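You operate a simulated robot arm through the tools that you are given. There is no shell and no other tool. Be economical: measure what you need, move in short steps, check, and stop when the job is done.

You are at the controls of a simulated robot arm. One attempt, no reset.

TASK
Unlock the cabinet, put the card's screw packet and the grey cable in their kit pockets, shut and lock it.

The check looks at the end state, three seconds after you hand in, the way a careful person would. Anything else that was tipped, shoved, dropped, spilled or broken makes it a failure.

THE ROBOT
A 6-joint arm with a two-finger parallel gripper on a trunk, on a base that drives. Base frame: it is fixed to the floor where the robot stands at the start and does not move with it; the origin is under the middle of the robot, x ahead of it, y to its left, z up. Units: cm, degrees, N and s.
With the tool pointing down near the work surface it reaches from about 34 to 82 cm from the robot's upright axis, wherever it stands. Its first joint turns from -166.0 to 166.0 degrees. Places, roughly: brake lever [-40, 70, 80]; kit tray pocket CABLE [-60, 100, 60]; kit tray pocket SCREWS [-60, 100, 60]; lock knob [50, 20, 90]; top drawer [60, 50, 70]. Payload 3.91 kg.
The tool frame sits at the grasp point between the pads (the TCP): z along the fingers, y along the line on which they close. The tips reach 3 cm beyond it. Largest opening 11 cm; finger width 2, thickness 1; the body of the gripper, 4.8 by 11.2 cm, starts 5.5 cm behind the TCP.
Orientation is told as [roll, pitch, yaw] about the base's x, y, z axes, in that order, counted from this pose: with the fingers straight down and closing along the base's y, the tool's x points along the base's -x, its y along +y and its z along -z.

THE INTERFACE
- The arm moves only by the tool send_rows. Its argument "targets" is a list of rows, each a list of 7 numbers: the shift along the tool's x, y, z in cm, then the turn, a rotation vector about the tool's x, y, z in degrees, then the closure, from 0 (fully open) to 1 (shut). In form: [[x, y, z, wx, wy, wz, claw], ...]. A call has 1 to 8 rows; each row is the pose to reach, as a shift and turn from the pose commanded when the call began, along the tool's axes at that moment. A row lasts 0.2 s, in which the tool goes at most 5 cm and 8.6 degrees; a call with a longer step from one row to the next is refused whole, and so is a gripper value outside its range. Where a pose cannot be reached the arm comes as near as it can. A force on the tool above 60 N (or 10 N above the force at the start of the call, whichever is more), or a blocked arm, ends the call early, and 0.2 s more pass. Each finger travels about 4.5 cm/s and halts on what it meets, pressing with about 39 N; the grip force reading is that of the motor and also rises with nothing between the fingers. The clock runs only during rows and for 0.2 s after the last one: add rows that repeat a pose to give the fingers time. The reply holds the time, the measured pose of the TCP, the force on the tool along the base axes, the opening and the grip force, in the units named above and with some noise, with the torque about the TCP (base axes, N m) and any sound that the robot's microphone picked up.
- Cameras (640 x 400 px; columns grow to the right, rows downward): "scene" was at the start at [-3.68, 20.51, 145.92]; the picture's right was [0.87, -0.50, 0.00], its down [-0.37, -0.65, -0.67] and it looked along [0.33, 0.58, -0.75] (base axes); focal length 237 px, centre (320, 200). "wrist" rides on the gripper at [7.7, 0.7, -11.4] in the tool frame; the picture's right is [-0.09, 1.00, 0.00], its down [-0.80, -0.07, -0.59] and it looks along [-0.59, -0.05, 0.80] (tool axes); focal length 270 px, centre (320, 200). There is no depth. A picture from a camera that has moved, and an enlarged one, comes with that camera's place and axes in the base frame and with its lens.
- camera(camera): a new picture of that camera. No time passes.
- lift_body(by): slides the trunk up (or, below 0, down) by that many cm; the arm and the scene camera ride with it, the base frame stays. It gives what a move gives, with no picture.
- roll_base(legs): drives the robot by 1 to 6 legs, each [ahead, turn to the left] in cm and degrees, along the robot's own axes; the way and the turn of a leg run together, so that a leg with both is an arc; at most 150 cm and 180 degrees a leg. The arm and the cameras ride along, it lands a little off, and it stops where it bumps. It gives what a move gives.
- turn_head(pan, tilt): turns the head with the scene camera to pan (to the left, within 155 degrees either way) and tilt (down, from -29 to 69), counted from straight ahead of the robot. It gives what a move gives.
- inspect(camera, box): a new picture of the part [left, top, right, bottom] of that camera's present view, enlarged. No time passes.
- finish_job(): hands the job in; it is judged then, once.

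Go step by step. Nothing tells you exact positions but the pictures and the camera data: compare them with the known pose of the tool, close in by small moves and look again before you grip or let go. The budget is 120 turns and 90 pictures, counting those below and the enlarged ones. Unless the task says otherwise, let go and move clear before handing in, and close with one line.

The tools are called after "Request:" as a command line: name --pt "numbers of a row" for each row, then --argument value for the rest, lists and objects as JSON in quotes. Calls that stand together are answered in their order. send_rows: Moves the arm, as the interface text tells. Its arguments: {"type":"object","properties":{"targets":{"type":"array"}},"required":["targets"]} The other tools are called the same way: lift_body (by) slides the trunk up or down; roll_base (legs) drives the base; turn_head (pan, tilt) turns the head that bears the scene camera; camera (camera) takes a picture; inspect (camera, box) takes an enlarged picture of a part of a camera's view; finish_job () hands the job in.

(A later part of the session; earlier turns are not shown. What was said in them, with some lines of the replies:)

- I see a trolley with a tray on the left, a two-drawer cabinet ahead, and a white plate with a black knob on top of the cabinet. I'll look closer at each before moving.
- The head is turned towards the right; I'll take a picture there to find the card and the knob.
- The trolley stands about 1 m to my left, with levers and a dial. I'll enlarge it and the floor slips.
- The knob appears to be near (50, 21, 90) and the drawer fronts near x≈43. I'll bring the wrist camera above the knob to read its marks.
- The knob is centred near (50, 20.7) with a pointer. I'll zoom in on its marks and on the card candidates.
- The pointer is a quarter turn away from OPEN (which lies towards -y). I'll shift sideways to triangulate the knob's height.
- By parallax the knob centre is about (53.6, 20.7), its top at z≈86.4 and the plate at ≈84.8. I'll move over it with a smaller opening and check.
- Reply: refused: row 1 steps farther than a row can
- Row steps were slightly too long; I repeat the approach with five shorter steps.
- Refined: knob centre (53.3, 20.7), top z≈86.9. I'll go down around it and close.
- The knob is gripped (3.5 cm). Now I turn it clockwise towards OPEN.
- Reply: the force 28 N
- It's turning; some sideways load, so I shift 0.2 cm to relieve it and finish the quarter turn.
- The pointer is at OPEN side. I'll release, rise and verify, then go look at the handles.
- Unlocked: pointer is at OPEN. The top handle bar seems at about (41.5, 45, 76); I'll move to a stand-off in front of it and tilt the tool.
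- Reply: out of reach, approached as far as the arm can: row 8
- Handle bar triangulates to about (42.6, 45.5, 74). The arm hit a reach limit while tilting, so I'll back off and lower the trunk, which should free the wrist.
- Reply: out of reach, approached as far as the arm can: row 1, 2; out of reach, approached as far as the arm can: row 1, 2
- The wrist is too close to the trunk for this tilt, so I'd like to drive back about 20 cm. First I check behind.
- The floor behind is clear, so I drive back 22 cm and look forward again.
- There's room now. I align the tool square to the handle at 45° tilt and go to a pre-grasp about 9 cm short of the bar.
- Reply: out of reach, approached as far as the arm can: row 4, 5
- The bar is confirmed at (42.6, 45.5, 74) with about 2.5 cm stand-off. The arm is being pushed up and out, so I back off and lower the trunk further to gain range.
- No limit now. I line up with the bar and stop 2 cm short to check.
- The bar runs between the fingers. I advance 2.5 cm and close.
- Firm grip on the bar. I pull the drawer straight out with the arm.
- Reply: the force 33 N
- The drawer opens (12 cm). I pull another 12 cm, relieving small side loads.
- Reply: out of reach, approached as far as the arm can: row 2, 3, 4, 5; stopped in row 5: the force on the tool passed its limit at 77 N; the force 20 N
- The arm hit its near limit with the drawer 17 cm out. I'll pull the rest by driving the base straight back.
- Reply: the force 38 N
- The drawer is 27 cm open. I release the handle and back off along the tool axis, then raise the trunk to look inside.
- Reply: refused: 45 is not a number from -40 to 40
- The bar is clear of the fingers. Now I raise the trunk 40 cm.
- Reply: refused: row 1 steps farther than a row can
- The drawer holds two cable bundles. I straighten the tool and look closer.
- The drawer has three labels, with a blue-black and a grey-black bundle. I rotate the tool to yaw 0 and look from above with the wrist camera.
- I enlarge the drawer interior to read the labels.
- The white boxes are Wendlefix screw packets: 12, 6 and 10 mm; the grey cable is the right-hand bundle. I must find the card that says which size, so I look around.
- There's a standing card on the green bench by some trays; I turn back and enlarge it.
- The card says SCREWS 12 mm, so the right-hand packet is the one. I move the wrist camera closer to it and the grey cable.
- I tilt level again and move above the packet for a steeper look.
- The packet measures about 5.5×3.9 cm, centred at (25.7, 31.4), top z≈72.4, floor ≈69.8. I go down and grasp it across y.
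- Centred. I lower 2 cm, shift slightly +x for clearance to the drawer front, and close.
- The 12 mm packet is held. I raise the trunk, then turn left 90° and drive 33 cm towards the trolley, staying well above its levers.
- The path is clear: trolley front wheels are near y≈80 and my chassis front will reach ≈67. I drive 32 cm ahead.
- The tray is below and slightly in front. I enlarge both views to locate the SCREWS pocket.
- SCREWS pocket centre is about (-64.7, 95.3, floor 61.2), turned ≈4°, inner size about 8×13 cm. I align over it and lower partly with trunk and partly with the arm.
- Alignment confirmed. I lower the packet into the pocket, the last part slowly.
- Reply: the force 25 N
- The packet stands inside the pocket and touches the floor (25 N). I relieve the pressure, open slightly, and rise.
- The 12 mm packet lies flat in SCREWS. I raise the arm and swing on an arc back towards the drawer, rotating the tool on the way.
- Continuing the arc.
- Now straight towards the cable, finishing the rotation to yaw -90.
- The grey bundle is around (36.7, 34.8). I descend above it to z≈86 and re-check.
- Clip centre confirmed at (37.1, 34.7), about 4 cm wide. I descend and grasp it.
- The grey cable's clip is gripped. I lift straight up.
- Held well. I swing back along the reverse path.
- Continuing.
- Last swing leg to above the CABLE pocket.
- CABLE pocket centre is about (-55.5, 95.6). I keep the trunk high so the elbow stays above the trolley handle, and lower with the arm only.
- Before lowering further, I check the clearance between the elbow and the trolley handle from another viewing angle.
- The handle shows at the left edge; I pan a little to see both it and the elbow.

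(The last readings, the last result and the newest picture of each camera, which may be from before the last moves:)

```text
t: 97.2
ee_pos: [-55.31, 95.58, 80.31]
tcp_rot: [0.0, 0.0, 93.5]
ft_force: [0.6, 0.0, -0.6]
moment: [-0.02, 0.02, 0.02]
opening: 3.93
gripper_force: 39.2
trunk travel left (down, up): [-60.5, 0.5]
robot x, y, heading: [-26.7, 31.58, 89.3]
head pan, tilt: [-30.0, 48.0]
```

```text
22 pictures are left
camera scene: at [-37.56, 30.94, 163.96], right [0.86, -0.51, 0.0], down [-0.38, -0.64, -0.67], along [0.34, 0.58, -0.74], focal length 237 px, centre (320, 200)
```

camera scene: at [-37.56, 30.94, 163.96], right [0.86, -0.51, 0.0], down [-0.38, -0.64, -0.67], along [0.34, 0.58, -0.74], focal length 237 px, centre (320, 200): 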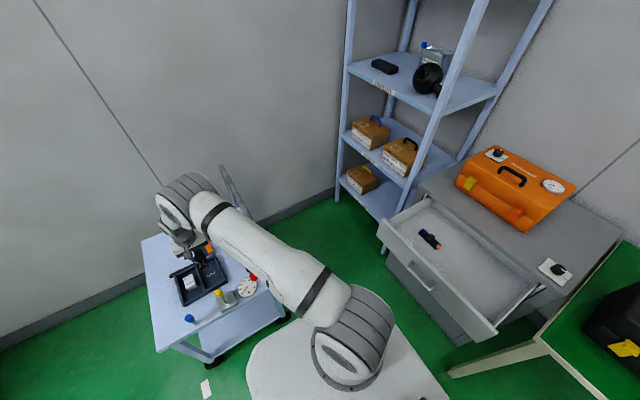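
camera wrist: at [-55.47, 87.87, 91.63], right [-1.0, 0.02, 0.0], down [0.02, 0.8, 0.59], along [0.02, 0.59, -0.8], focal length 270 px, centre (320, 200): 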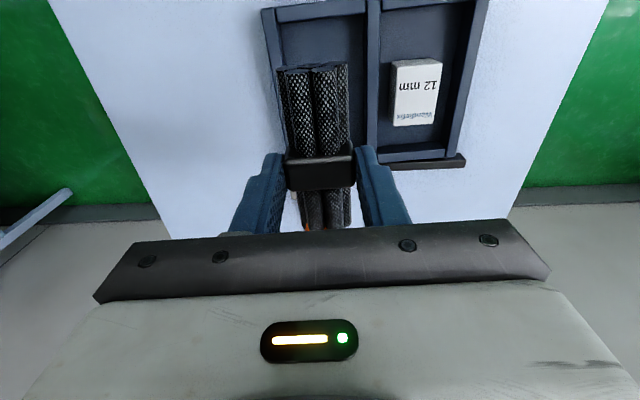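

Triangulated, the elbow is at about (-43, 69, 132), well above the handle. I lower the cable into the pocket, checking just before the floor.

Request:
send_rows --pt "0 0.2 3.5 0 0 0 0.78" --pt "0 0.2 7 0 0 0 0.78" --pt "0 0.2 10 0 0 0 0.78" --pt "0 0.2 10 0 0 0 0.78"

Request:
camera --camera "wrist"

Request:
inspect --camera "scene" --box '[130, 170, 300, 330]'

```text
t: 98.2
ee_pos: [-55.45, 95.71, 70.06]
tcp_rot: [0.0, 0.0, 93.6]
ft_force: [-0.4, -0.5, -0.4]
moment: [0.03, 0.0, -0.03]
opening: 3.9
gripper_force: 38.6
trunk travel left (down, up): [-60.5, 0.5]
robot x, y, heading: [-26.32, 31.79, 89.5]
head pan, tilt: [-30.0, 48.0]
```

```text
21 pictures are left
camera wrist: at [-55.52, 87.87, 81.44], right [-1.0, 0.02, 0.0], down [0.02, 0.8, 0.59], along [0.02, 0.59, -0.8], focal length 270 px, centre (320, 200)
```

wrist: 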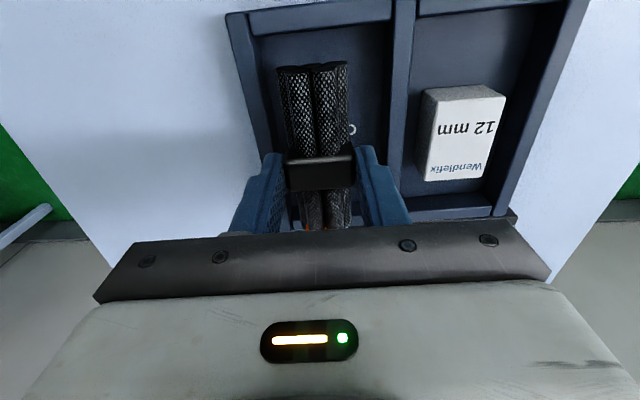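

```text
2.50 times, centred on (215, 250) of scene
camera zoom: at [-37.57, 30.93, 163.96], right [0.86, -0.51, 0.0], down [-0.38, -0.64, -0.67], along [0.34, 0.58, -0.74], focal length 592 px, centre (582, 75)
```

zoom: 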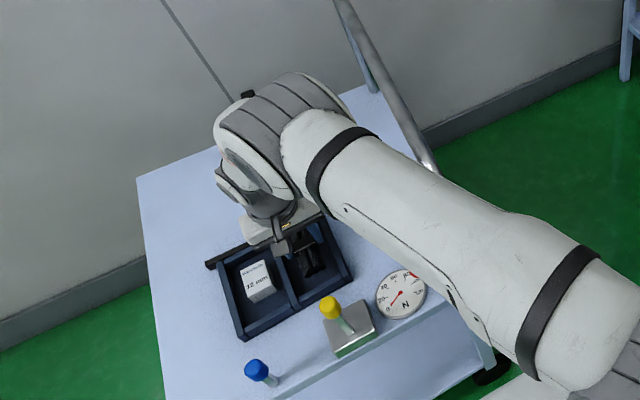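

The pocket centre is at x≈-56.1, so I shift 0.5 cm and lower the rest of the way.

Request:
send_rows --pt "0 0.5 0.5 0 0 0 0.78" --pt "0 0.5 2 0 0 0 0.78" --pt "0 0.5 2.8 0 0 0 0.78" --pt "0 0.5 3.2 0 0 0 0.78" --pt "0 0.5 3.2 0 0 0 0.78"

```text
t: 99.4
ee_pos: [-55.94, 95.71, 67.02]
tcp_rot: [0.0, 0.1, 93.6]
ft_force: [-1.0, 0.3, -0.7]
moment: [0.01, 0.01, -0.03]
opening: 3.89
gripper_force: 38.9
trunk travel left (down, up): [-60.5, 0.5]
robot x, y, heading: [-26.44, 31.72, 89.3]
head pan, tilt: [-30.0, 48.0]
```

Request:
send_rows --pt "0 0 0.3 0 0 0 0.78" --pt "0 0 0.6 0 0 0 0.78" --pt "0 0 0.6 0 0 0 0.78"

```text
t: 100.2
ee_pos: [-55.95, 95.81, 66.48]
tcp_rot: [0.0, 0.0, 93.6]
ft_force: [0.4, -1.1, 4.1]
moment: [-0.06, 0.01, -0.01]
opening: 3.9
gripper_force: 39.1
trunk travel left (down, up): [-60.5, 0.5]
robot x, y, heading: [-26.37, 31.87, 89.3]
head pan, tilt: [-30.0, 48.0]
```

Light contact (4 N): the cable rests on the pocket floor. I open slightly and rise, then check.

Request:
send_rows --pt "0 0 0 0 0 0 0.62" --pt "0 0 0 0 0 0 0.56" --pt "0 0 0 0 0 0 0.56" --pt "0 0 -2 0 0 0 0.56" --pt "0 0 -5 0 0 0 0.56" --pt "0 0 -9 0 0 0 0.56" --pt "0 0 -13 0 0 0 0.56" --pt "0 0 -18 0 0 0 0.56"

Request:
camera --camera "wrist"

```text
t: 102.0
ee_pos: [-55.8, 95.62, 84.53]
tcp_rot: [0.0, 0.0, 93.6]
ft_force: [0.6, -0.9, 0.7]
moment: [0.02, -0.02, 0.01]
opening: 4.82
gripper_force: 0.0
trunk travel left (down, up): [-60.5, 0.5]
robot x, y, heading: [-26.38, 31.67, 89.6]
head pan, tilt: [-30.0, 48.0]
```

```text
19 pictures are left
camera wrist: at [-56.03, 87.81, 95.97], right [-1.0, 0.02, 0.0], down [0.02, 0.8, 0.59], along [0.02, 0.59, -0.8], focal length 270 px, centre (320, 200)
```

wrist: 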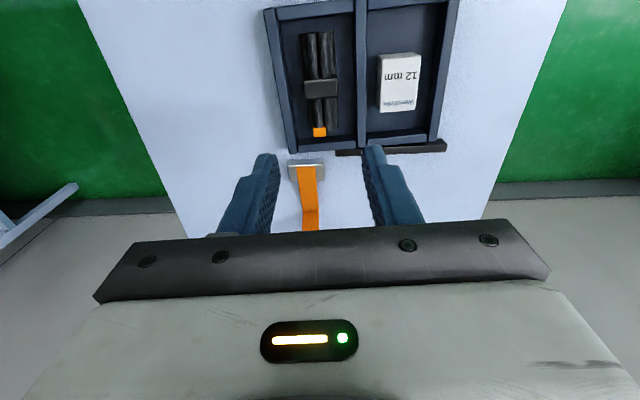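

Both items are properly in their pockets. I raise the arm, back away from the trolley and turn to face the cabinet.

Request:
send_rows --pt "0 0 -5 0 0 0 0.56" --pt "0 0 -10 0 0 0 0.7" --pt "0 0 -15 0 0 0 0.8" --pt "0 0 -20 0 0 0 0.9" --pt "0 0 -25.5 0 0 0 1"

Request:
send_rows --pt "0 0 -5 0 0 0 0.56" --pt "0 0 -10 0 0 0 0.7" --pt "0 0 -15 0 0 0 0.8" --pt "0 0 -20 0 0 0 0.9" --pt "0 0 -25 0 0 0 1"

Request:
roll_base --legs '[[-33, 0], [0, -89.5]]'

Request:
turn_head --pan 45 --tilt 45

Request:
camera --camera "scene"

```text
refused: row 5 steps farther than a row can; nothing moved
```

```text
t: 103.2
ee_pos: [-55.84, 95.72, 109.57]
tcp_rot: [0.0, -0.1, 93.5]
ft_force: [-1.0, -0.1, -0.1]
moment: [0.02, -0.03, 0.01]
opening: 0.0
gripper_force: 22.8
trunk travel left (down, up): [-60.5, 0.5]
robot x, y, heading: [-26.49, 31.38, 89.2]
head pan, tilt: [-30.0, 48.0]
```

```text
t: 109.5
ee_pos: [37.05, 27.85, 109.51]
tcp_rot: [0.0, -0.1, 3.8]
ft_force: [0.5, -1.0, 0.3]
moment: [0.01, 0.03, 0.0]
opening: 0.0
gripper_force: 37.1
trunk travel left (down, up): [-60.5, 0.5]
robot x, y, heading: [-27.0, 5.34, 1.2]
head pan, tilt: [-30.0, 48.0]
stopped in leg 2: the robot was blocked; the commanded pose is now the measured one
```

```text
t: 111.0
ee_pos: [37.05, 28.18, 109.48]
tcp_rot: [0.1, 0.1, 3.9]
ft_force: [-0.2, -0.6, -0.8]
moment: [0.03, -0.01, -0.02]
opening: 0.02
gripper_force: 37.5
trunk travel left (down, up): [-60.5, 0.5]
robot x, y, heading: [-27.34, 5.44, 1.0]
head pan, tilt: [45.0, 45.0]
```

```text
18 pictures are left
camera scene: at [-29.16, 26.08, 164.38], right [0.72, -0.69, 0.0], down [-0.49, -0.51, -0.71], along [0.49, 0.51, -0.71], focal length 237 px, centre (320, 200)
```

scene: 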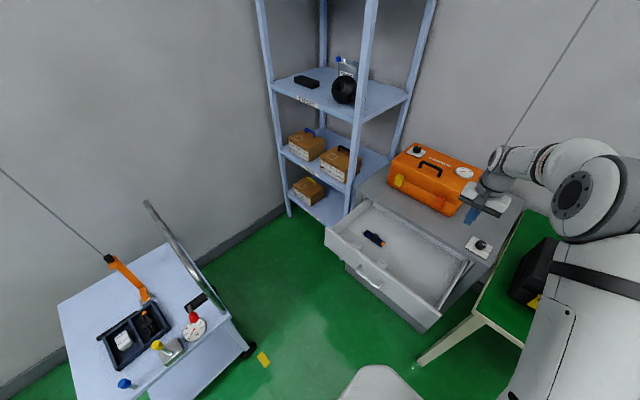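

The turn ended as "blocked" right at its end; I look to the right and behind to see what it met.

Request:
turn_head --pan -60 --tilt 50

Request:
camera --camera "scene"

```text
t: 112.8
ee_pos: [37.07, 28.31, 109.49]
tcp_rot: [0.1, 0.0, 4.0]
ft_force: [-0.9, -0.3, 0.1]
moment: [0.01, 0.0, -0.02]
opening: 0.0
gripper_force: 37.2
trunk travel left (down, up): [-60.5, 0.5]
robot x, y, heading: [-26.99, 5.88, 0.9]
head pan, tilt: [-60.0, 50.0]
```

```text
17 pictures are left
camera scene: at [-30.82, 13.64, 163.69], right [-0.86, -0.52, 0.0], down [-0.4, 0.66, -0.64], along [0.33, -0.55, -0.77], focal length 237 px, centre (320, 200)
```

scene: 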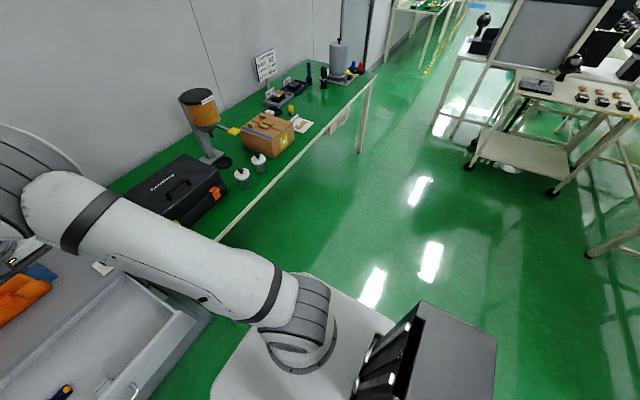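

Nothing was touched that I can see; the turn is essentially complete (heading ≈1°). I bring the arm in front of the open drawer before driving closer.

Request:
send_rows --pt "4.17 2.07 0 0 0 0.5 1" --pt "8.34 4.14 0 0 0 1 1" --pt "12.5 6.2 0 0 0 1.5 1" --pt "16.7 8.3 0 0 0 2 1" --pt "20.85 10.35 0 0 0 2.5 1" --pt "25 12.4 0 0 0 3 1" --pt "29.2 14.5 0 0 0 3.5 1" --pt "33.4 16.6 0 0 0 4 1"

Request:
send_rows --pt "4.2 2 0 0 0 0 1" --pt "8.3 4 0 0 0 0 1"

Request:
roll_base --legs '[[17, 0]]'

Request:
turn_head --pan 45 --tilt 50

Request:
camera --camera "scene"

```text
t: 114.6
ee_pos: [2.21, 42.7, 109.36]
tcp_rot: [-0.2, 0.1, -0.3]
ft_force: [0.2, 0.4, 0.1]
moment: [0.02, -0.04, 0.02]
opening: 0.0
gripper_force: 37.7
trunk travel left (down, up): [-60.5, 0.5]
robot x, y, heading: [-26.67, 5.84, 1.3]
head pan, tilt: [-60.0, 50.0]
```

```text
t: 115.2
ee_pos: [-5.87, 46.7, 109.37]
tcp_rot: [0.0, 0.0, -0.2]
ft_force: [0.2, 0.0, -1.0]
moment: [0.04, 0.01, 0.02]
opening: 0.0
gripper_force: 37.6
trunk travel left (down, up): [-60.5, 0.5]
robot x, y, heading: [-26.7, 5.47, 1.2]
head pan, tilt: [-60.0, 50.0]
```

```text
t: 116.6
ee_pos: [11.2, 46.86, 109.37]
tcp_rot: [0.1, 0.1, -0.2]
ft_force: [-0.1, -0.3, -0.6]
moment: [-0.03, 0.06, -0.01]
opening: 0.0
gripper_force: 37.8
trunk travel left (down, up): [-60.5, 0.5]
robot x, y, heading: [-9.97, 5.74, 1.3]
head pan, tilt: [-60.0, 50.0]
```

```text
t: 118.4
ee_pos: [10.91, 47.06, 109.4]
tcp_rot: [0.0, 0.0, -0.2]
ft_force: [0.2, -0.7, 0.0]
moment: [0.01, -0.04, -0.02]
opening: 0.01
gripper_force: 37.2
trunk travel left (down, up): [-60.5, 0.5]
robot x, y, heading: [-10.06, 5.94, 1.2]
head pan, tilt: [45.0, 50.0]
```

```text
16 pictures are left
camera scene: at [-12.64, 26.1, 163.69], right [0.72, -0.69, 0.0], down [-0.53, -0.55, -0.64], along [0.45, 0.46, -0.77], focal length 237 px, centre (320, 200)
```

scene: 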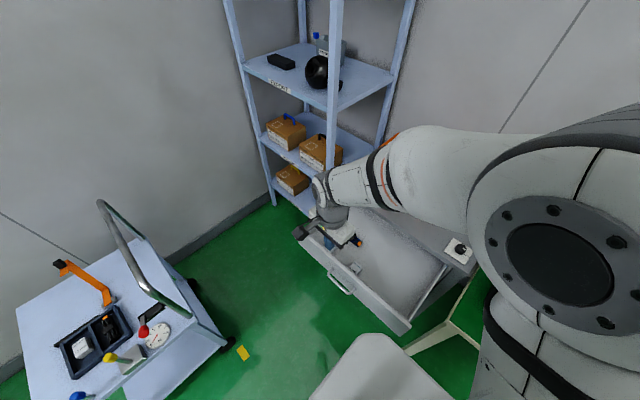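

I lower the closed fingers in front of the drawer, aiming for the panel strip above the handle.

Request:
send_rows --pt "0 0 4.5 0 0 0 1" --pt "0 0 9 0 0 0 1" --pt "0 0 13.5 0 0 0 1" --pt "0 -0.5 18 0 0 0 1" --pt "0 -1 22.5 0 0 0 1" --pt "0 -1.4 26 0 0 0 1" --pt "0 -1.4 26 0 0 0 1"

Request:
camera --camera "wrist"

```text
t: 120.0
ee_pos: [10.84, 45.44, 83.55]
tcp_rot: [0.0, 0.0, -0.2]
ft_force: [-0.4, -0.9, 0.4]
moment: [-0.01, -0.03, 0.01]
opening: 0.0
gripper_force: 37.6
trunk travel left (down, up): [-60.5, 0.5]
robot x, y, heading: [-9.78, 5.6, 1.0]
head pan, tilt: [45.0, 50.0]
```

```text
15 pictures are left
camera wrist: at [3.26, 46.05, 94.95], right [0.09, 1.0, 0.0], down [0.8, -0.07, 0.59], along [0.59, -0.05, -0.8], focal length 270 px, centre (320, 200)
```

wrist: 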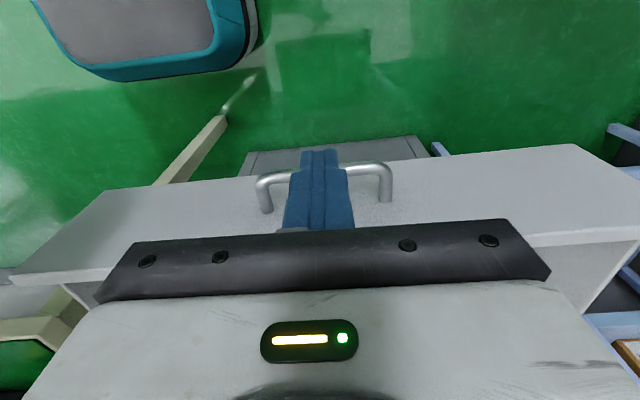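

The handle bar is where expected. I go 3 cm lower and push the drawer in.

Request:
send_rows --pt "0 0 3 0 0 0 1" --pt "-3 0 3 0 0 0 1" --pt "-5.5 0 3 0 0 0 1" --pt "-8 0 3 0 0 0 1" --pt "-11 0 3 0 0 0 1" --pt "-14 0 3 0 0 0 1" --pt "-17 0 3 0 0 0 1" --pt "-20 0 3 0 0 0 1"

Request:
camera --camera "wrist"

```text
t: 121.8
ee_pos: [30.96, 45.36, 80.37]
tcp_rot: [-0.1, 0.1, -0.1]
ft_force: [0.7, -0.3, 0.0]
moment: [0.0, 0.04, -0.02]
opening: 0.01
gripper_force: 38.1
trunk travel left (down, up): [-60.5, 0.5]
robot x, y, heading: [-10.32, 5.72, 1.0]
head pan, tilt: [45.0, 50.0]
```

```text
14 pictures are left
camera wrist: at [23.41, 45.98, 91.76], right [0.09, 1.0, 0.0], down [0.8, -0.07, 0.59], along [0.59, -0.05, -0.8], focal length 270 px, centre (320, 200)
```

wrist: 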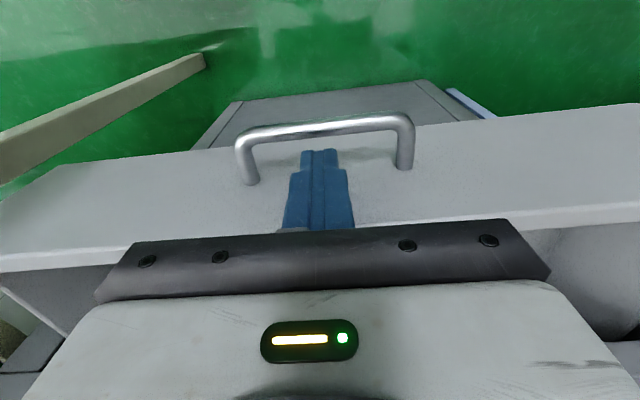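

The drawer slides in. I push the remaining 13 cm with a slight rise for clearance over the cabinet top.

Request:
send_rows --pt "-2.5 0 -0.4 0 0 0 1" --pt "-5 0 -0.8 0 0 0 1" --pt "-7.5 0 -0.8 0 0 0 1" --pt "-9.5 0 -0.8 0 0 0 1" --pt "-11 0 -0.8 0 0 0 1" --pt "-12 0 -0.8 0 0 0 1" --pt "-12.8 0 -0.8 0 0 0 1" --pt "-13.4 0 -0.8 0 0 0 1"

Request:
camera --camera "wrist"

```text
t: 123.6
ee_pos: [44.51, 45.45, 81.18]
tcp_rot: [0.0, -0.1, 0.0]
ft_force: [-0.2, 0.0, 0.2]
moment: [-0.01, 0.01, -0.01]
opening: 0.0
gripper_force: 37.5
trunk travel left (down, up): [-60.5, 0.5]
robot x, y, heading: [-10.0, 5.53, 1.1]
head pan, tilt: [45.0, 50.0]
```

```text
13 pictures are left
camera wrist: at [36.77, 45.98, 92.59], right [0.09, 1.0, 0.0], down [0.8, -0.07, 0.59], along [0.59, -0.05, -0.8], focal length 270 px, centre (320, 200)
```

wrist: 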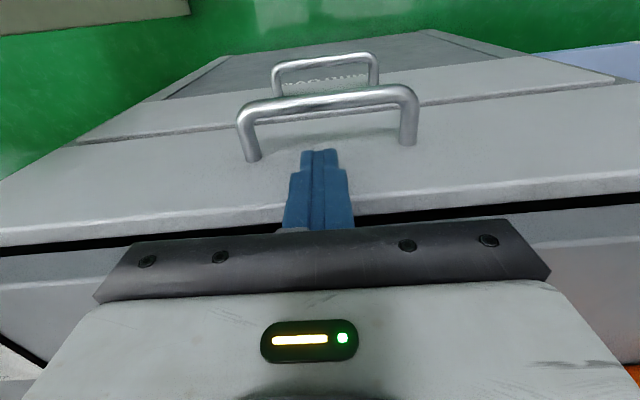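

Nearly shut, with no end-stop force yet. I push on in small steps until it resists.

Request:
send_rows --pt "-0.4 0 0 0 0 0 1" --pt "-0.8 0 0 0 0 0 1" --pt "-1.2 0 0 0 0 0 1" --pt "-1.5 0 0 0 0 0 1"

```text
t: 124.5
ee_pos: [44.57, 45.48, 81.02]
tcp_rot: [-0.6, 0.9, 0.1]
ft_force: [-21.7, 0.9, 11.3]
moment: [-0.08, -0.08, 0.11]
opening: 0.0
gripper_force: 37.3
trunk travel left (down, up): [-60.5, 0.5]
robot x, y, heading: [-10.22, 5.65, 1.3]
head pan, tilt: [45.0, 50.0]
stopped in row 4: the force on the tool passed its limit at 64 N (the readings are from after the stop); the commanded pose is now the measured one
```

The drawer is fully shut. I back off, level the tool and rise.

Request:
send_rows --pt "2 0 0 0 0 0 1" --pt "4.5 0 -2 -0.6 -0.9 0 1" --pt "4.5 0 -6.5 -0.6 -0.9 0 1" --pt "4.5 0 -11 -0.6 -0.9 0 0.8" --pt "4.5 0 -15.5 -0.6 -0.9 0 0.6" --pt "4.5 0 -20 -0.6 -0.9 0 0.4" --pt "4.5 0 -24 -0.6 -0.9 0 0.4"

Request:
send_rows --pt "-0.5 -3.2 0 0 0 8.2 0.4" --pt "-1.5 -6.4 0 0 0 16.4 0.4" --pt "-3 -9.6 0 0 0 24.6 0.4" --pt "-4.5 -12.8 0 0 0 32.8 0.4" --pt "-6.5 -16 0 0 0 41 0.4" --pt "-8.5 -19 0 0 0 49.2 0.4" --pt "-10.5 -22 0 0 0 57.4 0.4" --pt "-13 -24.7 0 0 0 65.6 0.4"

```text
t: 126.1
ee_pos: [40.74, 45.72, 105.05]
tcp_rot: [0.0, -0.1, -0.1]
ft_force: [-0.5, 0.7, 0.4]
moment: [0.0, 0.0, 0.01]
opening: 6.61
gripper_force: 0.0
trunk travel left (down, up): [-60.5, 0.5]
robot x, y, heading: [-10.0, 5.55, 1.0]
head pan, tilt: [45.0, 50.0]
```

```text
t: 127.9
ee_pos: [53.94, 20.69, 104.84]
tcp_rot: [0.0, 0.1, -65.7]
ft_force: [-0.3, 0.0, -0.2]
moment: [0.0, 0.02, 0.02]
opening: 6.61
gripper_force: 0.0
trunk travel left (down, up): [-60.5, 0.5]
robot x, y, heading: [-10.12, 5.6, 0.8]
head pan, tilt: [45.0, 50.0]
```

Request:
send_rows --pt "0.2 -0.45 4 0 0 8 0.4" --pt "0.2 -0.45 8 0 0 16 0.4" --pt "0.2 -0.45 11 0 0 23.6 0.4" --pt "0.2 -0.45 11 0 0 23.6 0.4"

Request:
camera --camera "wrist"

```text
t: 128.9
ee_pos: [53.37, 20.95, 94.07]
tcp_rot: [0.1, 0.2, -89.4]
ft_force: [0.2, 0.3, -0.8]
moment: [0.01, 0.02, -0.01]
opening: 6.6
gripper_force: 0.1
trunk travel left (down, up): [-60.5, 0.5]
robot x, y, heading: [-10.07, 5.54, 0.9]
head pan, tilt: [45.0, 50.0]
```

```text
12 pictures are left
camera wrist: at [53.89, 28.66, 105.44], right [1.0, -0.08, 0.0], down [-0.06, -0.8, 0.59], along [-0.04, -0.59, -0.8], focal length 270 px, centre (320, 200)
```

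wrist: 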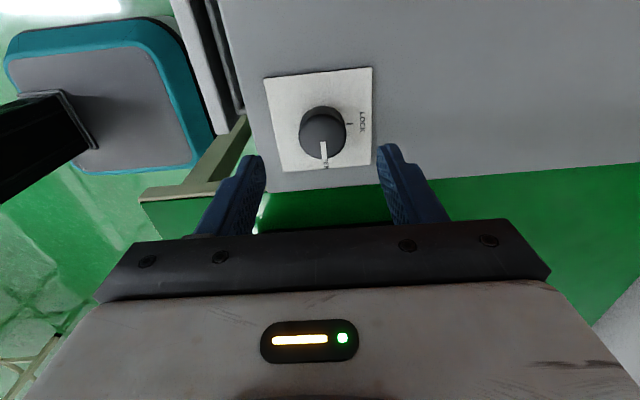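

The knob is centred. I descend and grip it.

Request:
send_rows --pt "-0.25 0.1 3 0 0 0 0.4" --pt "-0.25 0.1 5.4 0 0 0 0.4" --pt "-0.25 0.1 5.4 0 0 0 0.55" --pt "-0.25 0.1 5.4 0 0 0 0.65" --pt "-0.25 0.1 5.4 0 0 0 0.75" --pt "-0.25 0.1 5.4 0 0 0 0.75"

Request:
send_rows --pt "0 0 0 0 0 -7.5 0.75" --pt "0 0 0 0 0 -15 0.75" --pt "0 0 0 0 0 -22.5 0.75" --pt "0 0 0 0 0 -30 0.75" --pt "0 0 0 0 0 -37.5 0.75" --pt "0 0 0 0 0 -45 0.75"

```text
t: 130.3
ee_pos: [53.45, 20.65, 88.63]
tcp_rot: [0.1, 0.0, -89.3]
ft_force: [2.7, 0.4, -2.1]
moment: [0.05, -0.21, 0.03]
opening: 3.52
gripper_force: 45.3
trunk travel left (down, up): [-60.5, 0.5]
robot x, y, heading: [-10.42, 5.57, 1.1]
head pan, tilt: [45.0, 50.0]
```

```text
t: 131.7
ee_pos: [53.51, 20.67, 88.54]
tcp_rot: [0.1, 0.1, -44.1]
ft_force: [0.0, -4.0, 8.5]
moment: [0.04, 0.37, 0.01]
opening: 3.5
gripper_force: 45.0
trunk travel left (down, up): [-60.5, 0.5]
robot x, y, heading: [-10.03, 5.91, 1.2]
head pan, tilt: [45.0, 50.0]
```

Halfway with low forces; I finish the turn to LOCK, release and rise.

Request:
send_rows --pt "0 0 0 0 0 -7.5 0.75" --pt "0 0 0 0 0 -15 0.75" --pt "0 0 0 0 0 -22.5 0.75" --pt "0 0 0 0 0 -30 0.75" --pt "0 0 0 0 0 -37.5 0.75" --pt "0 0 0 0 0 -45 0.75" --pt "0 0 0 0 0 -45 0.75"

Request:
send_rows --pt "0 0 0 0 0 0 0.5" --pt "0 0 0 0 0 0 0.4" --pt "0 0 0 0 0 0 0.4" --pt "0 0 -4 0 0 0 0.4" --pt "0 0 -8 0 0 0 0.4"

Request:
inspect --camera "wrist" --box '[230, 40, 410, 190]'

```text
t: 133.3
ee_pos: [53.31, 20.61, 88.54]
tcp_rot: [0.1, -0.1, 0.9]
ft_force: [-2.0, -4.5, 4.8]
moment: [-0.09, -0.36, -0.1]
opening: 3.51
gripper_force: 44.9
trunk travel left (down, up): [-60.5, 0.5]
robot x, y, heading: [-9.98, 4.94, 1.0]
head pan, tilt: [45.0, 50.0]
```

```text
t: 134.5
ee_pos: [53.19, 20.75, 96.8]
tcp_rot: [-0.1, -0.1, 0.8]
ft_force: [-1.2, 0.7, -0.3]
moment: [-0.02, 0.0, 0.02]
opening: 6.58
gripper_force: 0.0
trunk travel left (down, up): [-60.5, 0.5]
robot x, y, heading: [-9.99, 5.61, 0.9]
head pan, tilt: [45.0, 50.0]
```

```text
2.67 times, centred on (320, 115) of wrist
camera zoom: at [45.58, 21.21, 108.1], right [0.07, 1.0, 0.0], down [0.8, -0.06, 0.6], along [0.59, -0.04, -0.8], focal length 721 px, centre (320, 427)
```

zoom: 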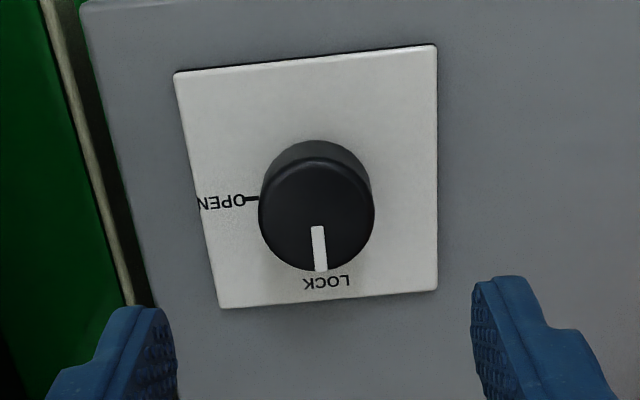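

The pointer is at LOCK. I move the arm clear and take a final look at the cabinet and trolley.

Request:
send_rows --pt "3 0 -3.5 0 0 0 0.4" --pt "6 0 -7 0 0 0 0.4" --pt "10 0 -9 0 0 0 0.4" --pt "14 0 -10 0 0 0 0.4"

Request:
camera --camera "scene"

Request:
turn_head --pan 100 --tilt 45

Request:
camera --camera "scene"

```text
t: 135.5
ee_pos: [39.17, 20.45, 106.46]
tcp_rot: [0.2, -0.1, 0.7]
ft_force: [1.3, 0.0, 0.3]
moment: [0.02, -0.01, 0.0]
opening: 6.63
gripper_force: 0.1
trunk travel left (down, up): [-60.5, 0.5]
robot x, y, heading: [-9.97, 5.29, 1.1]
head pan, tilt: [45.0, 50.0]
```

```text
10 pictures are left
camera scene: at [-12.79, 26.08, 163.68], right [0.72, -0.69, 0.0], down [-0.53, -0.55, -0.64], along [0.45, 0.46, -0.77], focal length 237 px, centre (320, 200)
```

scene: 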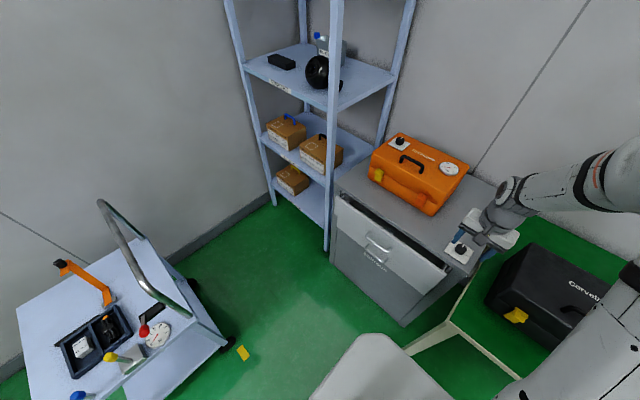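

```text
t: 136.8
ee_pos: [39.44, 20.46, 106.48]
tcp_rot: [0.1, -0.1, 0.8]
ft_force: [0.3, -0.2, 0.1]
moment: [0.0, 0.02, -0.01]
opening: 6.58
gripper_force: 0.1
trunk travel left (down, up): [-60.5, 0.5]
robot x, y, heading: [-10.31, 5.98, 1.1]
head pan, tilt: [100.0, 45.0]
```

```text
9 pictures are left
camera scene: at [-19.56, 28.53, 164.38], right [0.98, 0.19, 0.0], down [0.14, -0.69, -0.71], along [-0.14, 0.69, -0.71], focal length 237 px, centre (320, 200)
```

scene: 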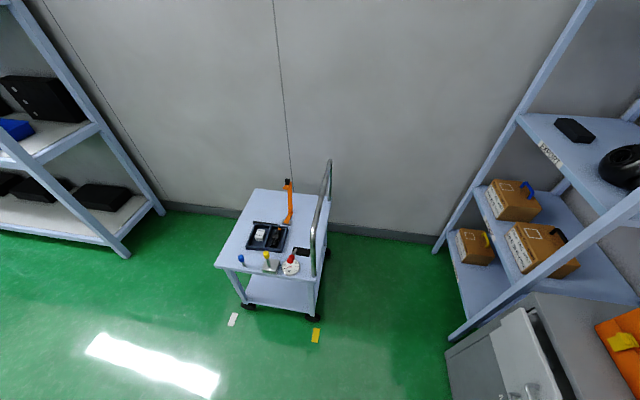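

I enlarge the drawer front to make sure it is fully shut, and the tray.

Request:
inspect --camera "scene" --box '[440, 280, 640, 400]'

Request:
inspect --camera "scene" --box '[210, 160, 350, 290]'

Request:
turn_head --pan 45 --tilt 50

Request:
inspect --camera "scene" --box '[320, 160, 490, 330]'

```text
3.20 times, centred on (540, 340) of scene
camera zoom: at [-19.56, 28.53, 164.38], right [0.98, 0.19, 0.0], down [0.14, -0.69, -0.71], along [-0.14, 0.69, -0.71], focal length 757 px, centre (-384, -248)
```

zoom: 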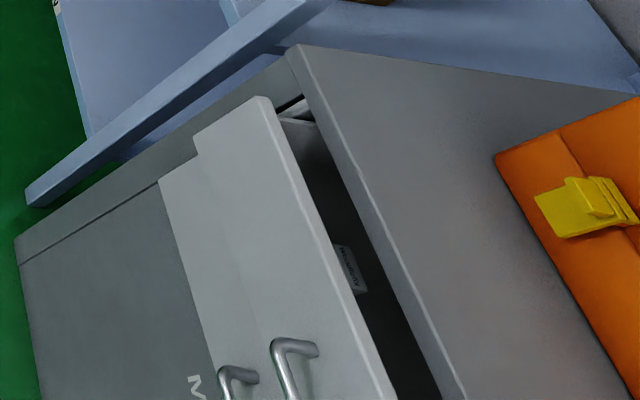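

```text
3.08 times, centred on (280, 225) of scene
camera zoom: at [-19.56, 28.53, 164.38], right [0.98, 0.19, 0.0], down [0.14, -0.69, -0.71], along [-0.14, 0.69, -0.71], focal length 728 px, centre (443, 123)
```

zoom: 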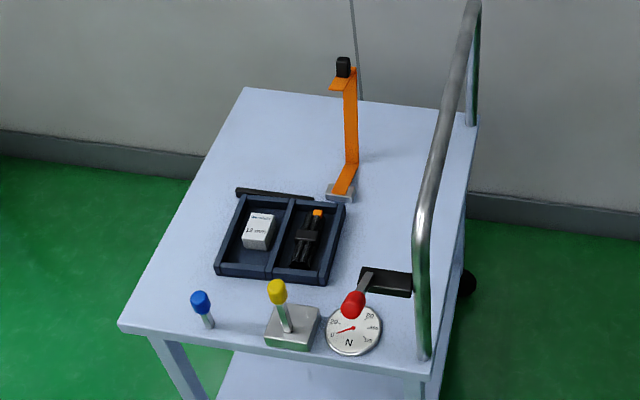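

```text
t: 138.0
ee_pos: [39.28, 20.49, 106.36]
tcp_rot: [0.1, -0.1, 0.9]
ft_force: [0.7, -0.2, -0.3]
moment: [0.01, 0.04, 0.02]
opening: 6.61
gripper_force: 0.0
trunk travel left (down, up): [-60.5, 0.5]
robot x, y, heading: [-9.7, 5.62, 1.4]
head pan, tilt: [45.0, 50.0]
```

```text
2.35 times, centred on (405, 245) of scene
camera zoom: at [-12.67, 26.11, 163.69], right [0.72, -0.69, 0.0], down [-0.53, -0.55, -0.64], along [0.45, 0.46, -0.77], focal length 557 px, centre (120, 94)
```

zoom: 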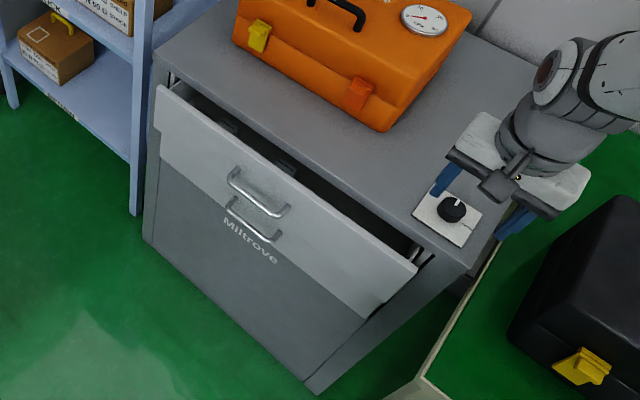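

The drawer is not fully shut: it has rolled out about 2 cm again before I locked. I must unlock, close it gently, then lock. First back to the knob.

Request:
send_rows --pt "-3.6 0 2.5 0 0 0 0.4" --pt "-7.2 0 5 0 0 0 0.4" --pt "-10.8 0 8 0 0 0 0.4" --pt "-14.05 0 11.5 0 0 0 0.4" --pt "-14.05 0 14.8 0 0 0 0.4" --pt "-14.05 0 17.8 0 0 0 0.4" --pt "-14.05 0 17.8 0 0 0 0.6" --pt "-14.05 0 17.8 0 0 0 0.75"

Request:
send_rows --pt "0 0 0 0 0 0 0.75" --pt "0 0 0 0 0 7.5 0.75" --pt "0 0 0 0 0 15 0.75" --pt "0 0 0 0 0 22.5 0.75" --pt "0 0 0 0 0 30 0.75" --pt "0 0 0 0 0 37.5 0.75" --pt "0 0 0 0 0 45 0.75"

```text
t: 139.8
ee_pos: [53.34, 20.63, 88.62]
tcp_rot: [0.1, 0.0, 0.8]
ft_force: [-1.1, 2.8, 1.3]
moment: [0.02, 0.18, 0.0]
opening: 3.54
gripper_force: 22.5
trunk travel left (down, up): [-60.5, 0.5]
robot x, y, heading: [-10.24, 5.62, 1.1]
head pan, tilt: [45.0, 50.0]
```

```text
t: 141.4
ee_pos: [53.43, 20.73, 88.63]
tcp_rot: [-0.1, 0.0, -44.4]
ft_force: [-4.3, -2.2, -3.1]
moment: [-0.2, 0.27, 0.0]
opening: 3.53
gripper_force: 45.0
trunk travel left (down, up): [-60.5, 0.5]
robot x, y, heading: [-10.08, 5.99, 1.2]
head pan, tilt: [45.0, 50.0]
```

Request:
send_rows --pt "0 0 0 0 0 7.5 0.75" --pt "0 0 0 0 0 15 0.75" --pt "0 0 0 0 0 22.5 0.75" --pt "0 0 0 0 0 30 0.75" --pt "0 0 0 0 0 37.5 0.75" --pt "0 0 0 0 0 45 0.75"

Request:
send_rows --pt "0 0 0 0 0 0 0.5" --pt "0 0 0 0 0 0 0.4" --pt "0 0 0 0 0 0 0.4" --pt "0 0 -5 0 0 0 0.4" --pt "0 0 -10 0 0 0 0.6" --pt "0 0 -15 0 0 0 0.8"

```text
t: 142.8
ee_pos: [53.45, 20.6, 88.63]
tcp_rot: [0.0, -0.1, -89.3]
ft_force: [-7.4, -3.1, -4.3]
moment: [-0.06, 0.16, 0.11]
opening: 3.53
gripper_force: 45.3
trunk travel left (down, up): [-60.5, 0.5]
robot x, y, heading: [-10.32, 5.63, 0.7]
head pan, tilt: [45.0, 50.0]
```

```text
t: 144.2
ee_pos: [53.74, 20.77, 103.75]
tcp_rot: [-0.1, 0.1, -89.1]
ft_force: [-0.2, -0.6, 0.6]
moment: [0.01, -0.01, 0.01]
opening: 2.16
gripper_force: 0.0
trunk travel left (down, up): [-60.5, 0.5]
robot x, y, heading: [-10.0, 5.65, 1.2]
head pan, tilt: [45.0, 50.0]
```

Unlocked again. I move back in front of the drawer with the fingers closed.

Request:
send_rows --pt "0 -4.5 0 0 0 0 1" --pt "2 -9 0 0 0 0 1" --pt "6 -11.5 0 0 0 0 1" --pt "10 -13.5 0 0 0 0 1" --pt "14 -15.5 0 0 0 0 1" --pt "18 -17.5 0 0 0 0 1" --pt "21.5 -18 0 0 0 0 1" --pt "24.8 -18 0 0 0 0 1"

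Request:
send_rows --pt "0 0 4.5 0 0 0 1" --pt "0 0 9 0 0 0 1" --pt "0 0 13.5 0 0 0 1" --pt "0 0 18 0 0 0 1" --pt "0 0 22.3 0 0 0 1" --pt "0 0 22.3 0 0 0 1"

Request:
inspect --camera "scene" --box '[320, 160, 490, 330]'

```text
t: 146.0
ee_pos: [35.33, 45.41, 103.57]
tcp_rot: [0.0, 0.0, -89.3]
ft_force: [-0.2, 0.1, -0.8]
moment: [0.01, 0.03, -0.02]
opening: 0.0
gripper_force: 37.6
trunk travel left (down, up): [-60.5, 0.5]
robot x, y, heading: [-10.02, 5.6, 1.0]
head pan, tilt: [45.0, 50.0]
```

```text
t: 147.4
ee_pos: [35.09, 45.23, 81.32]
tcp_rot: [0.2, 0.2, -89.2]
ft_force: [0.1, -0.2, -0.6]
moment: [-0.01, 0.01, 0.01]
opening: 0.0
gripper_force: 37.7
trunk travel left (down, up): [-60.5, 0.5]
robot x, y, heading: [-10.01, 6.29, 1.0]
head pan, tilt: [45.0, 50.0]
```

```text
2.35 times, centred on (405, 245) of scene
camera zoom: at [-12.68, 26.1, 163.69], right [0.72, -0.69, 0.0], down [-0.53, -0.55, -0.64], along [0.45, 0.46, -0.77], focal length 557 px, centre (120, 94)
```

zoom: 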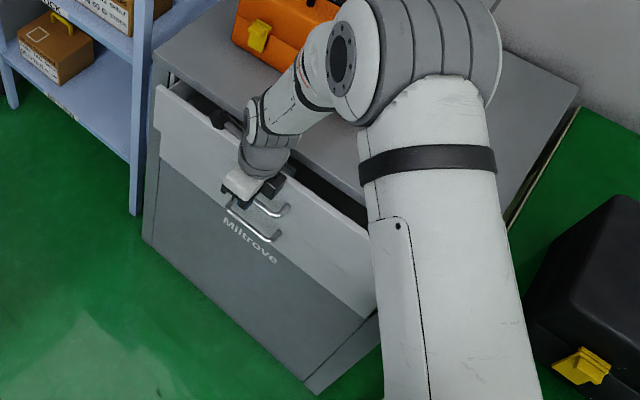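

I now push slowly, reading the force.

Request:
send_rows --pt "0 0.8 0 0 0 0 1" --pt "0 1.6 0 0 0 0 1" --pt "0 2.4 0 0 0 0 1" --pt "0 3.2 0 0 0 0 1" --pt "0 4 0 0 0 0 1" --pt "0 4.6 0 0 0 0 1" --pt "0 5.2 0 0 0 0 1" --pt "0 5.8 0 0 0 0 1"

Request:
send_rows --pt "0 0.4 0 0 0 0 1" --pt "0 0.8 0 0 0 0 1" --pt "0 1.2 0 0 0 0 1" --pt "0 1.6 0 0 0 0 1" --pt "0 2 0 0 0 0 1" --pt "0 2.4 0 0 0 0 1"

```text
t: 149.2
ee_pos: [41.04, 45.36, 81.5]
tcp_rot: [0.1, 0.0, -89.2]
ft_force: [0.1, -0.5, -0.1]
moment: [0.01, 0.0, 0.01]
opening: 0.0
gripper_force: 37.7
trunk travel left (down, up): [-60.5, 0.5]
robot x, y, heading: [-10.34, 6.2, 1.2]
head pan, tilt: [45.0, 50.0]
```

```text
t: 150.6
ee_pos: [43.47, 45.36, 81.39]
tcp_rot: [0.1, 0.0, -89.2]
ft_force: [0.2, 0.2, 0.6]
moment: [-0.02, -0.01, 0.01]
opening: 0.0
gripper_force: 37.0
trunk travel left (down, up): [-60.5, 0.5]
robot x, y, heading: [-10.35, 5.79, 1.1]
head pan, tilt: [45.0, 50.0]
```

Request:
send_rows --pt "0 0.25 0 0 0 0 1" --pt "0 0.5 0 0 0 0 1" --pt "0 0.75 0 0 0 0 1" --pt "0 0.9 0 0 0 0 1" --pt "0 1 0 0 0 0 1" --pt "0 1.1 0 0 0 0 1"

Request:
camera --camera "wrist"

```text
t: 152.0
ee_pos: [44.5, 45.47, 81.42]
tcp_rot: [0.1, 0.0, -89.2]
ft_force: [-0.6, 0.5, 0.3]
moment: [0.04, 0.03, 0.02]
opening: 0.01
gripper_force: 37.8
trunk travel left (down, up): [-60.5, 0.5]
robot x, y, heading: [-9.71, 5.7, 1.1]
head pan, tilt: [45.0, 50.0]
```

```text
4 pictures are left
camera wrist: at [45.09, 53.02, 92.82], right [1.0, -0.07, 0.0], down [-0.06, -0.8, 0.59], along [-0.04, -0.59, -0.8], focal length 270 px, centre (320, 200)
```

wrist: 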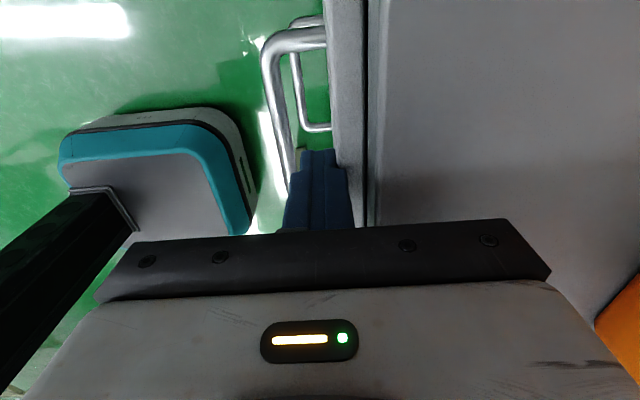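

The gap is now only a thin line. I nudge a millimetre at a time to feel the stop without loading it.

Request:
send_rows --pt "0 0.1 0 0 0 0 1" --pt "0 0.1 0 0 0 0 1"

Request:
send_rows --pt "0 0.1 0 0 0 0 1" --pt "0 0.1 0 0 0 0 1"

```text
t: 152.6
ee_pos: [44.62, 45.4, 81.45]
tcp_rot: [0.1, 0.0, -89.3]
ft_force: [0.0, -0.5, 0.0]
moment: [0.02, 0.04, 0.02]
opening: 0.01
gripper_force: 37.7
trunk travel left (down, up): [-60.5, 0.5]
robot x, y, heading: [-10.23, 5.6, 1.0]
head pan, tilt: [45.0, 50.0]
```

```text
t: 153.2
ee_pos: [44.54, 45.38, 81.3]
tcp_rot: [0.1, -0.1, -89.2]
ft_force: [-5.6, 1.2, 1.9]
moment: [0.03, 0.06, 0.08]
opening: 0.0
gripper_force: 37.5
trunk travel left (down, up): [-60.5, 0.5]
robot x, y, heading: [-10.16, 5.59, 1.0]
head pan, tilt: [45.0, 50.0]
```

Just at the stop with about 6 N. I retreat very slowly so it doesn't rebound, then check the gap.

Request:
send_rows --pt "0 -0.03 0 0 0 0 1" --pt "0 -0.06 0 0 0 0 1" --pt "0 -0.1 0 0 0 0 1" --pt "0 -0.15 0 0 0 0 1" --pt "0 -0.25 0 0 0 0 1" --pt "0 -0.5 0 0 0 0 1" --pt "0 -1 0 0 0 0 1" --pt "0 -2 0 0 0 0 1"

Request:
camera --camera "wrist"

```text
t: 155.0
ee_pos: [42.82, 45.41, 81.44]
tcp_rot: [0.1, 0.1, -89.3]
ft_force: [-0.3, 0.4, -0.2]
moment: [-0.01, -0.02, 0.0]
opening: 0.0
gripper_force: 38.2
trunk travel left (down, up): [-60.5, 0.5]
robot x, y, heading: [-10.1, 5.42, 1.0]
head pan, tilt: [45.0, 50.0]
```

```text
3 pictures are left
camera wrist: at [43.33, 52.97, 92.83], right [1.0, -0.07, 0.0], down [-0.06, -0.8, 0.59], along [-0.04, -0.59, -0.8], focal length 270 px, centre (320, 200)
```

wrist: 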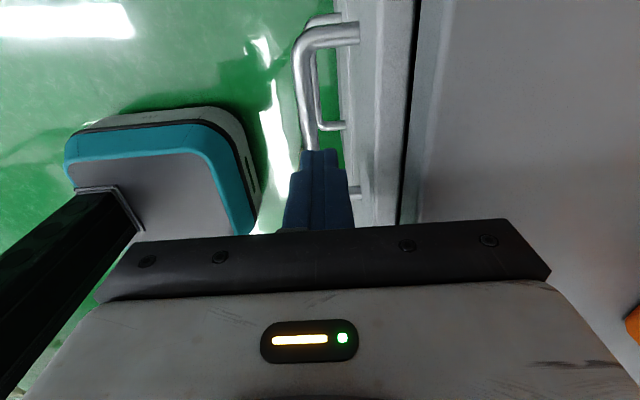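

The drawer stayed put (panel edge still at x≈47.07). I rise and go to the knob to lock.

Request:
send_rows --pt "0 -1.5 0 0 0 0 1" --pt "0 -3.5 0 0 0 0 1" --pt "0 -4 -4.5 0 0 0 1" --pt "0 -4 -9 0 0 0 0.9" --pt "0 -4 -13.5 0 0 0 0.7" --pt "0 -4 -18 0 0 0 0.5" --pt "0 -4 -22.5 0 0 0 0.4"

Request:
send_rows --pt "-3.3 0.5 0 0 0 0 0.4" --pt "-6.6 1.5 0 0 0 0 0.4" --pt "-9.9 3 0 0 0 0 0.4" --pt "-13.2 5 0 0 0 0 0.4" --pt "-16.4 7.2 0 0 0 0 0.4" --pt "-19.4 9.6 0 0 0 0 0.4" --pt "-22.2 12.2 0 0 0 0 0.4" --pt "-24.7 14.6 0 0 0 0 0.4"

```text
t: 156.6
ee_pos: [38.64, 45.47, 104.01]
tcp_rot: [0.0, 0.0, -89.3]
ft_force: [-0.1, 0.5, 0.1]
moment: [-0.01, 0.0, 0.0]
opening: 6.6
gripper_force: 0.0
trunk travel left (down, up): [-60.5, 0.5]
robot x, y, heading: [-10.11, 5.9, 1.0]
head pan, tilt: [45.0, 50.0]
```

```text
t: 158.4
ee_pos: [53.71, 20.72, 103.78]
tcp_rot: [0.0, 0.1, -89.2]
ft_force: [-0.4, 0.4, -1.0]
moment: [-0.01, 0.01, 0.01]
opening: 6.6
gripper_force: 0.1
trunk travel left (down, up): [-60.5, 0.5]
robot x, y, heading: [-9.91, 5.74, 1.2]
head pan, tilt: [45.0, 50.0]
```

Over the knob; before locking, I check that the drawer is still shut (one picture).

Request:
inspect --camera "scene" --box '[320, 160, 490, 330]'

Request:
send_rows --pt "0 -0.25 5 0 0 0 0.4" --pt "0 -0.25 10 0 0 0 0.4" --pt "0 -0.25 13 0 0 0 0.4" --pt "0 -0.25 15.15 0 0 0 0.4" --pt "0 -0.25 15.15 0 0 0 0.4"

```text
2.35 times, centred on (405, 245) of scene
camera zoom: at [-12.59, 26.05, 163.69], right [0.72, -0.69, 0.0], down [-0.53, -0.55, -0.64], along [0.45, 0.46, -0.77], focal length 557 px, centre (120, 94)
```

zoom: 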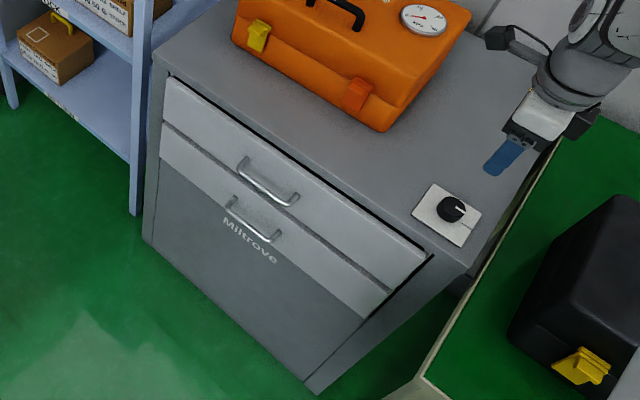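

```text
t: 159.6
ee_pos: [53.42, 20.69, 88.71]
tcp_rot: [0.1, 0.1, -89.2]
ft_force: [-0.4, 0.5, 1.3]
moment: [-0.01, -0.01, -0.01]
opening: 6.62
gripper_force: 0.1
trunk travel left (down, up): [-60.5, 0.5]
robot x, y, heading: [-10.32, 5.69, 1.2]
head pan, tilt: [45.0, 50.0]
```

Now the drawer is truly flush, like at the start. I grip the knob and turn it to LOCK.

Request:
send_rows --pt "0 0 0 0 0 0 0.6" --pt "0 0 0 0 0 0 0.75" --pt "0 0 0 0 0 0 0.75" --pt "0 0 0 0 0 -7.5 0.75" --pt "0 0 0 0 0 -15 0.75" --pt "0 0 0 0 0 -22.5 0.75" --pt "0 0 0 0 0 -30 0.75" --pt "0 0 0 0 0 -37.5 0.75"

Request:
send_rows --pt "0 0 0 0 0 -7.5 0.75" --pt "0 0 0 0 0 -15 0.75" --pt "0 0 0 0 0 -22.5 0.75" --pt "0 0 0 0 0 -30 0.75" --pt "0 0 0 0 0 -37.5 0.75" --pt "0 0 0 0 0 -45 0.75" --pt "0 0 0 0 0 -52.5 0.75" --pt "0 0 0 0 0 -52.5 0.75"

Request:
send_rows --pt "0 0 0 0 0 0 0.5" --pt "0 0 0 0 0 0 0.4" --pt "0 0 0 0 0 0 0.4" --pt "0 0 -4 0 0 0 0.4" --pt "0 0 -8 0 0 0 0.4" --pt "4 0 -11 0 0 0 0.4" --pt "8 0 -14 0 0 0 0.4" --pt "12 0 -16 0 0 0 0.4"

Request:
inspect --camera "scene" --box '[320, 160, 490, 330]'

```text
t: 161.4
ee_pos: [53.46, 20.81, 88.57]
tcp_rot: [0.0, -0.1, -51.7]
ft_force: [5.5, -6.2, -3.3]
moment: [-0.31, -0.02, 0.0]
opening: 3.5
gripper_force: 45.1
trunk travel left (down, up): [-60.5, 0.5]
robot x, y, heading: [-10.31, 5.56, 1.4]
head pan, tilt: [45.0, 50.0]
```

```text
t: 163.2
ee_pos: [53.34, 20.62, 88.6]
tcp_rot: [0.1, 0.1, 0.7]
ft_force: [1.6, -21.4, -9.3]
moment: [-0.68, -0.19, -0.09]
opening: 3.51
gripper_force: 45.1
trunk travel left (down, up): [-60.5, 0.5]
robot x, y, heading: [-10.08, 5.92, 1.1]
head pan, tilt: [45.0, 50.0]
```

```text
t: 165.0
ee_pos: [41.18, 20.66, 104.6]
tcp_rot: [-0.1, -0.1, 0.9]
ft_force: [0.0, 0.2, -0.1]
moment: [-0.01, 0.02, 0.04]
opening: 6.62
gripper_force: 0.1
trunk travel left (down, up): [-60.5, 0.5]
robot x, y, heading: [-10.04, 5.74, 1.3]
head pan, tilt: [45.0, 50.0]
```

```text
2.35 times, centred on (405, 245) of scene
camera zoom: at [-12.83, 26.09, 163.68], right [0.72, -0.69, 0.0], down [-0.53, -0.55, -0.64], along [0.45, 0.46, -0.77], focal length 557 px, centre (120, 94)
```

zoom: 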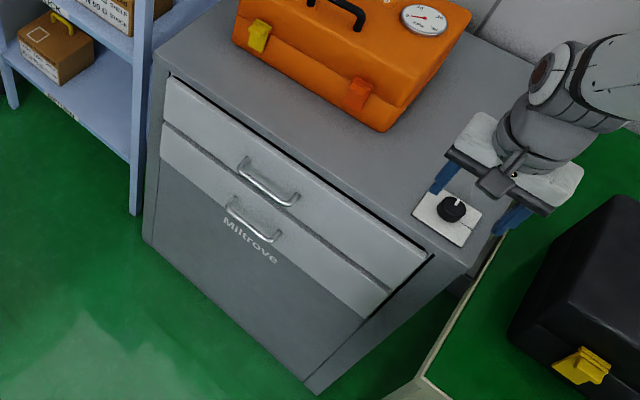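

The drawer is flush, the knob points to LOCK, both items lie in their pockets, and the arm is clear. I hand in.

Request:
finish_job

```text
The job is handed in.
```

The 12 mm screw packet named on the card and the grey cable are in their kit pockets, and the cabinet is shut and locked. My first locking attempt caught the drawer rolled about 2 cm back out, so I unlocked it, closed it gently and locked it again. One base turn was reported as blocked just at its end, and my pictures showed nothing it had touched.
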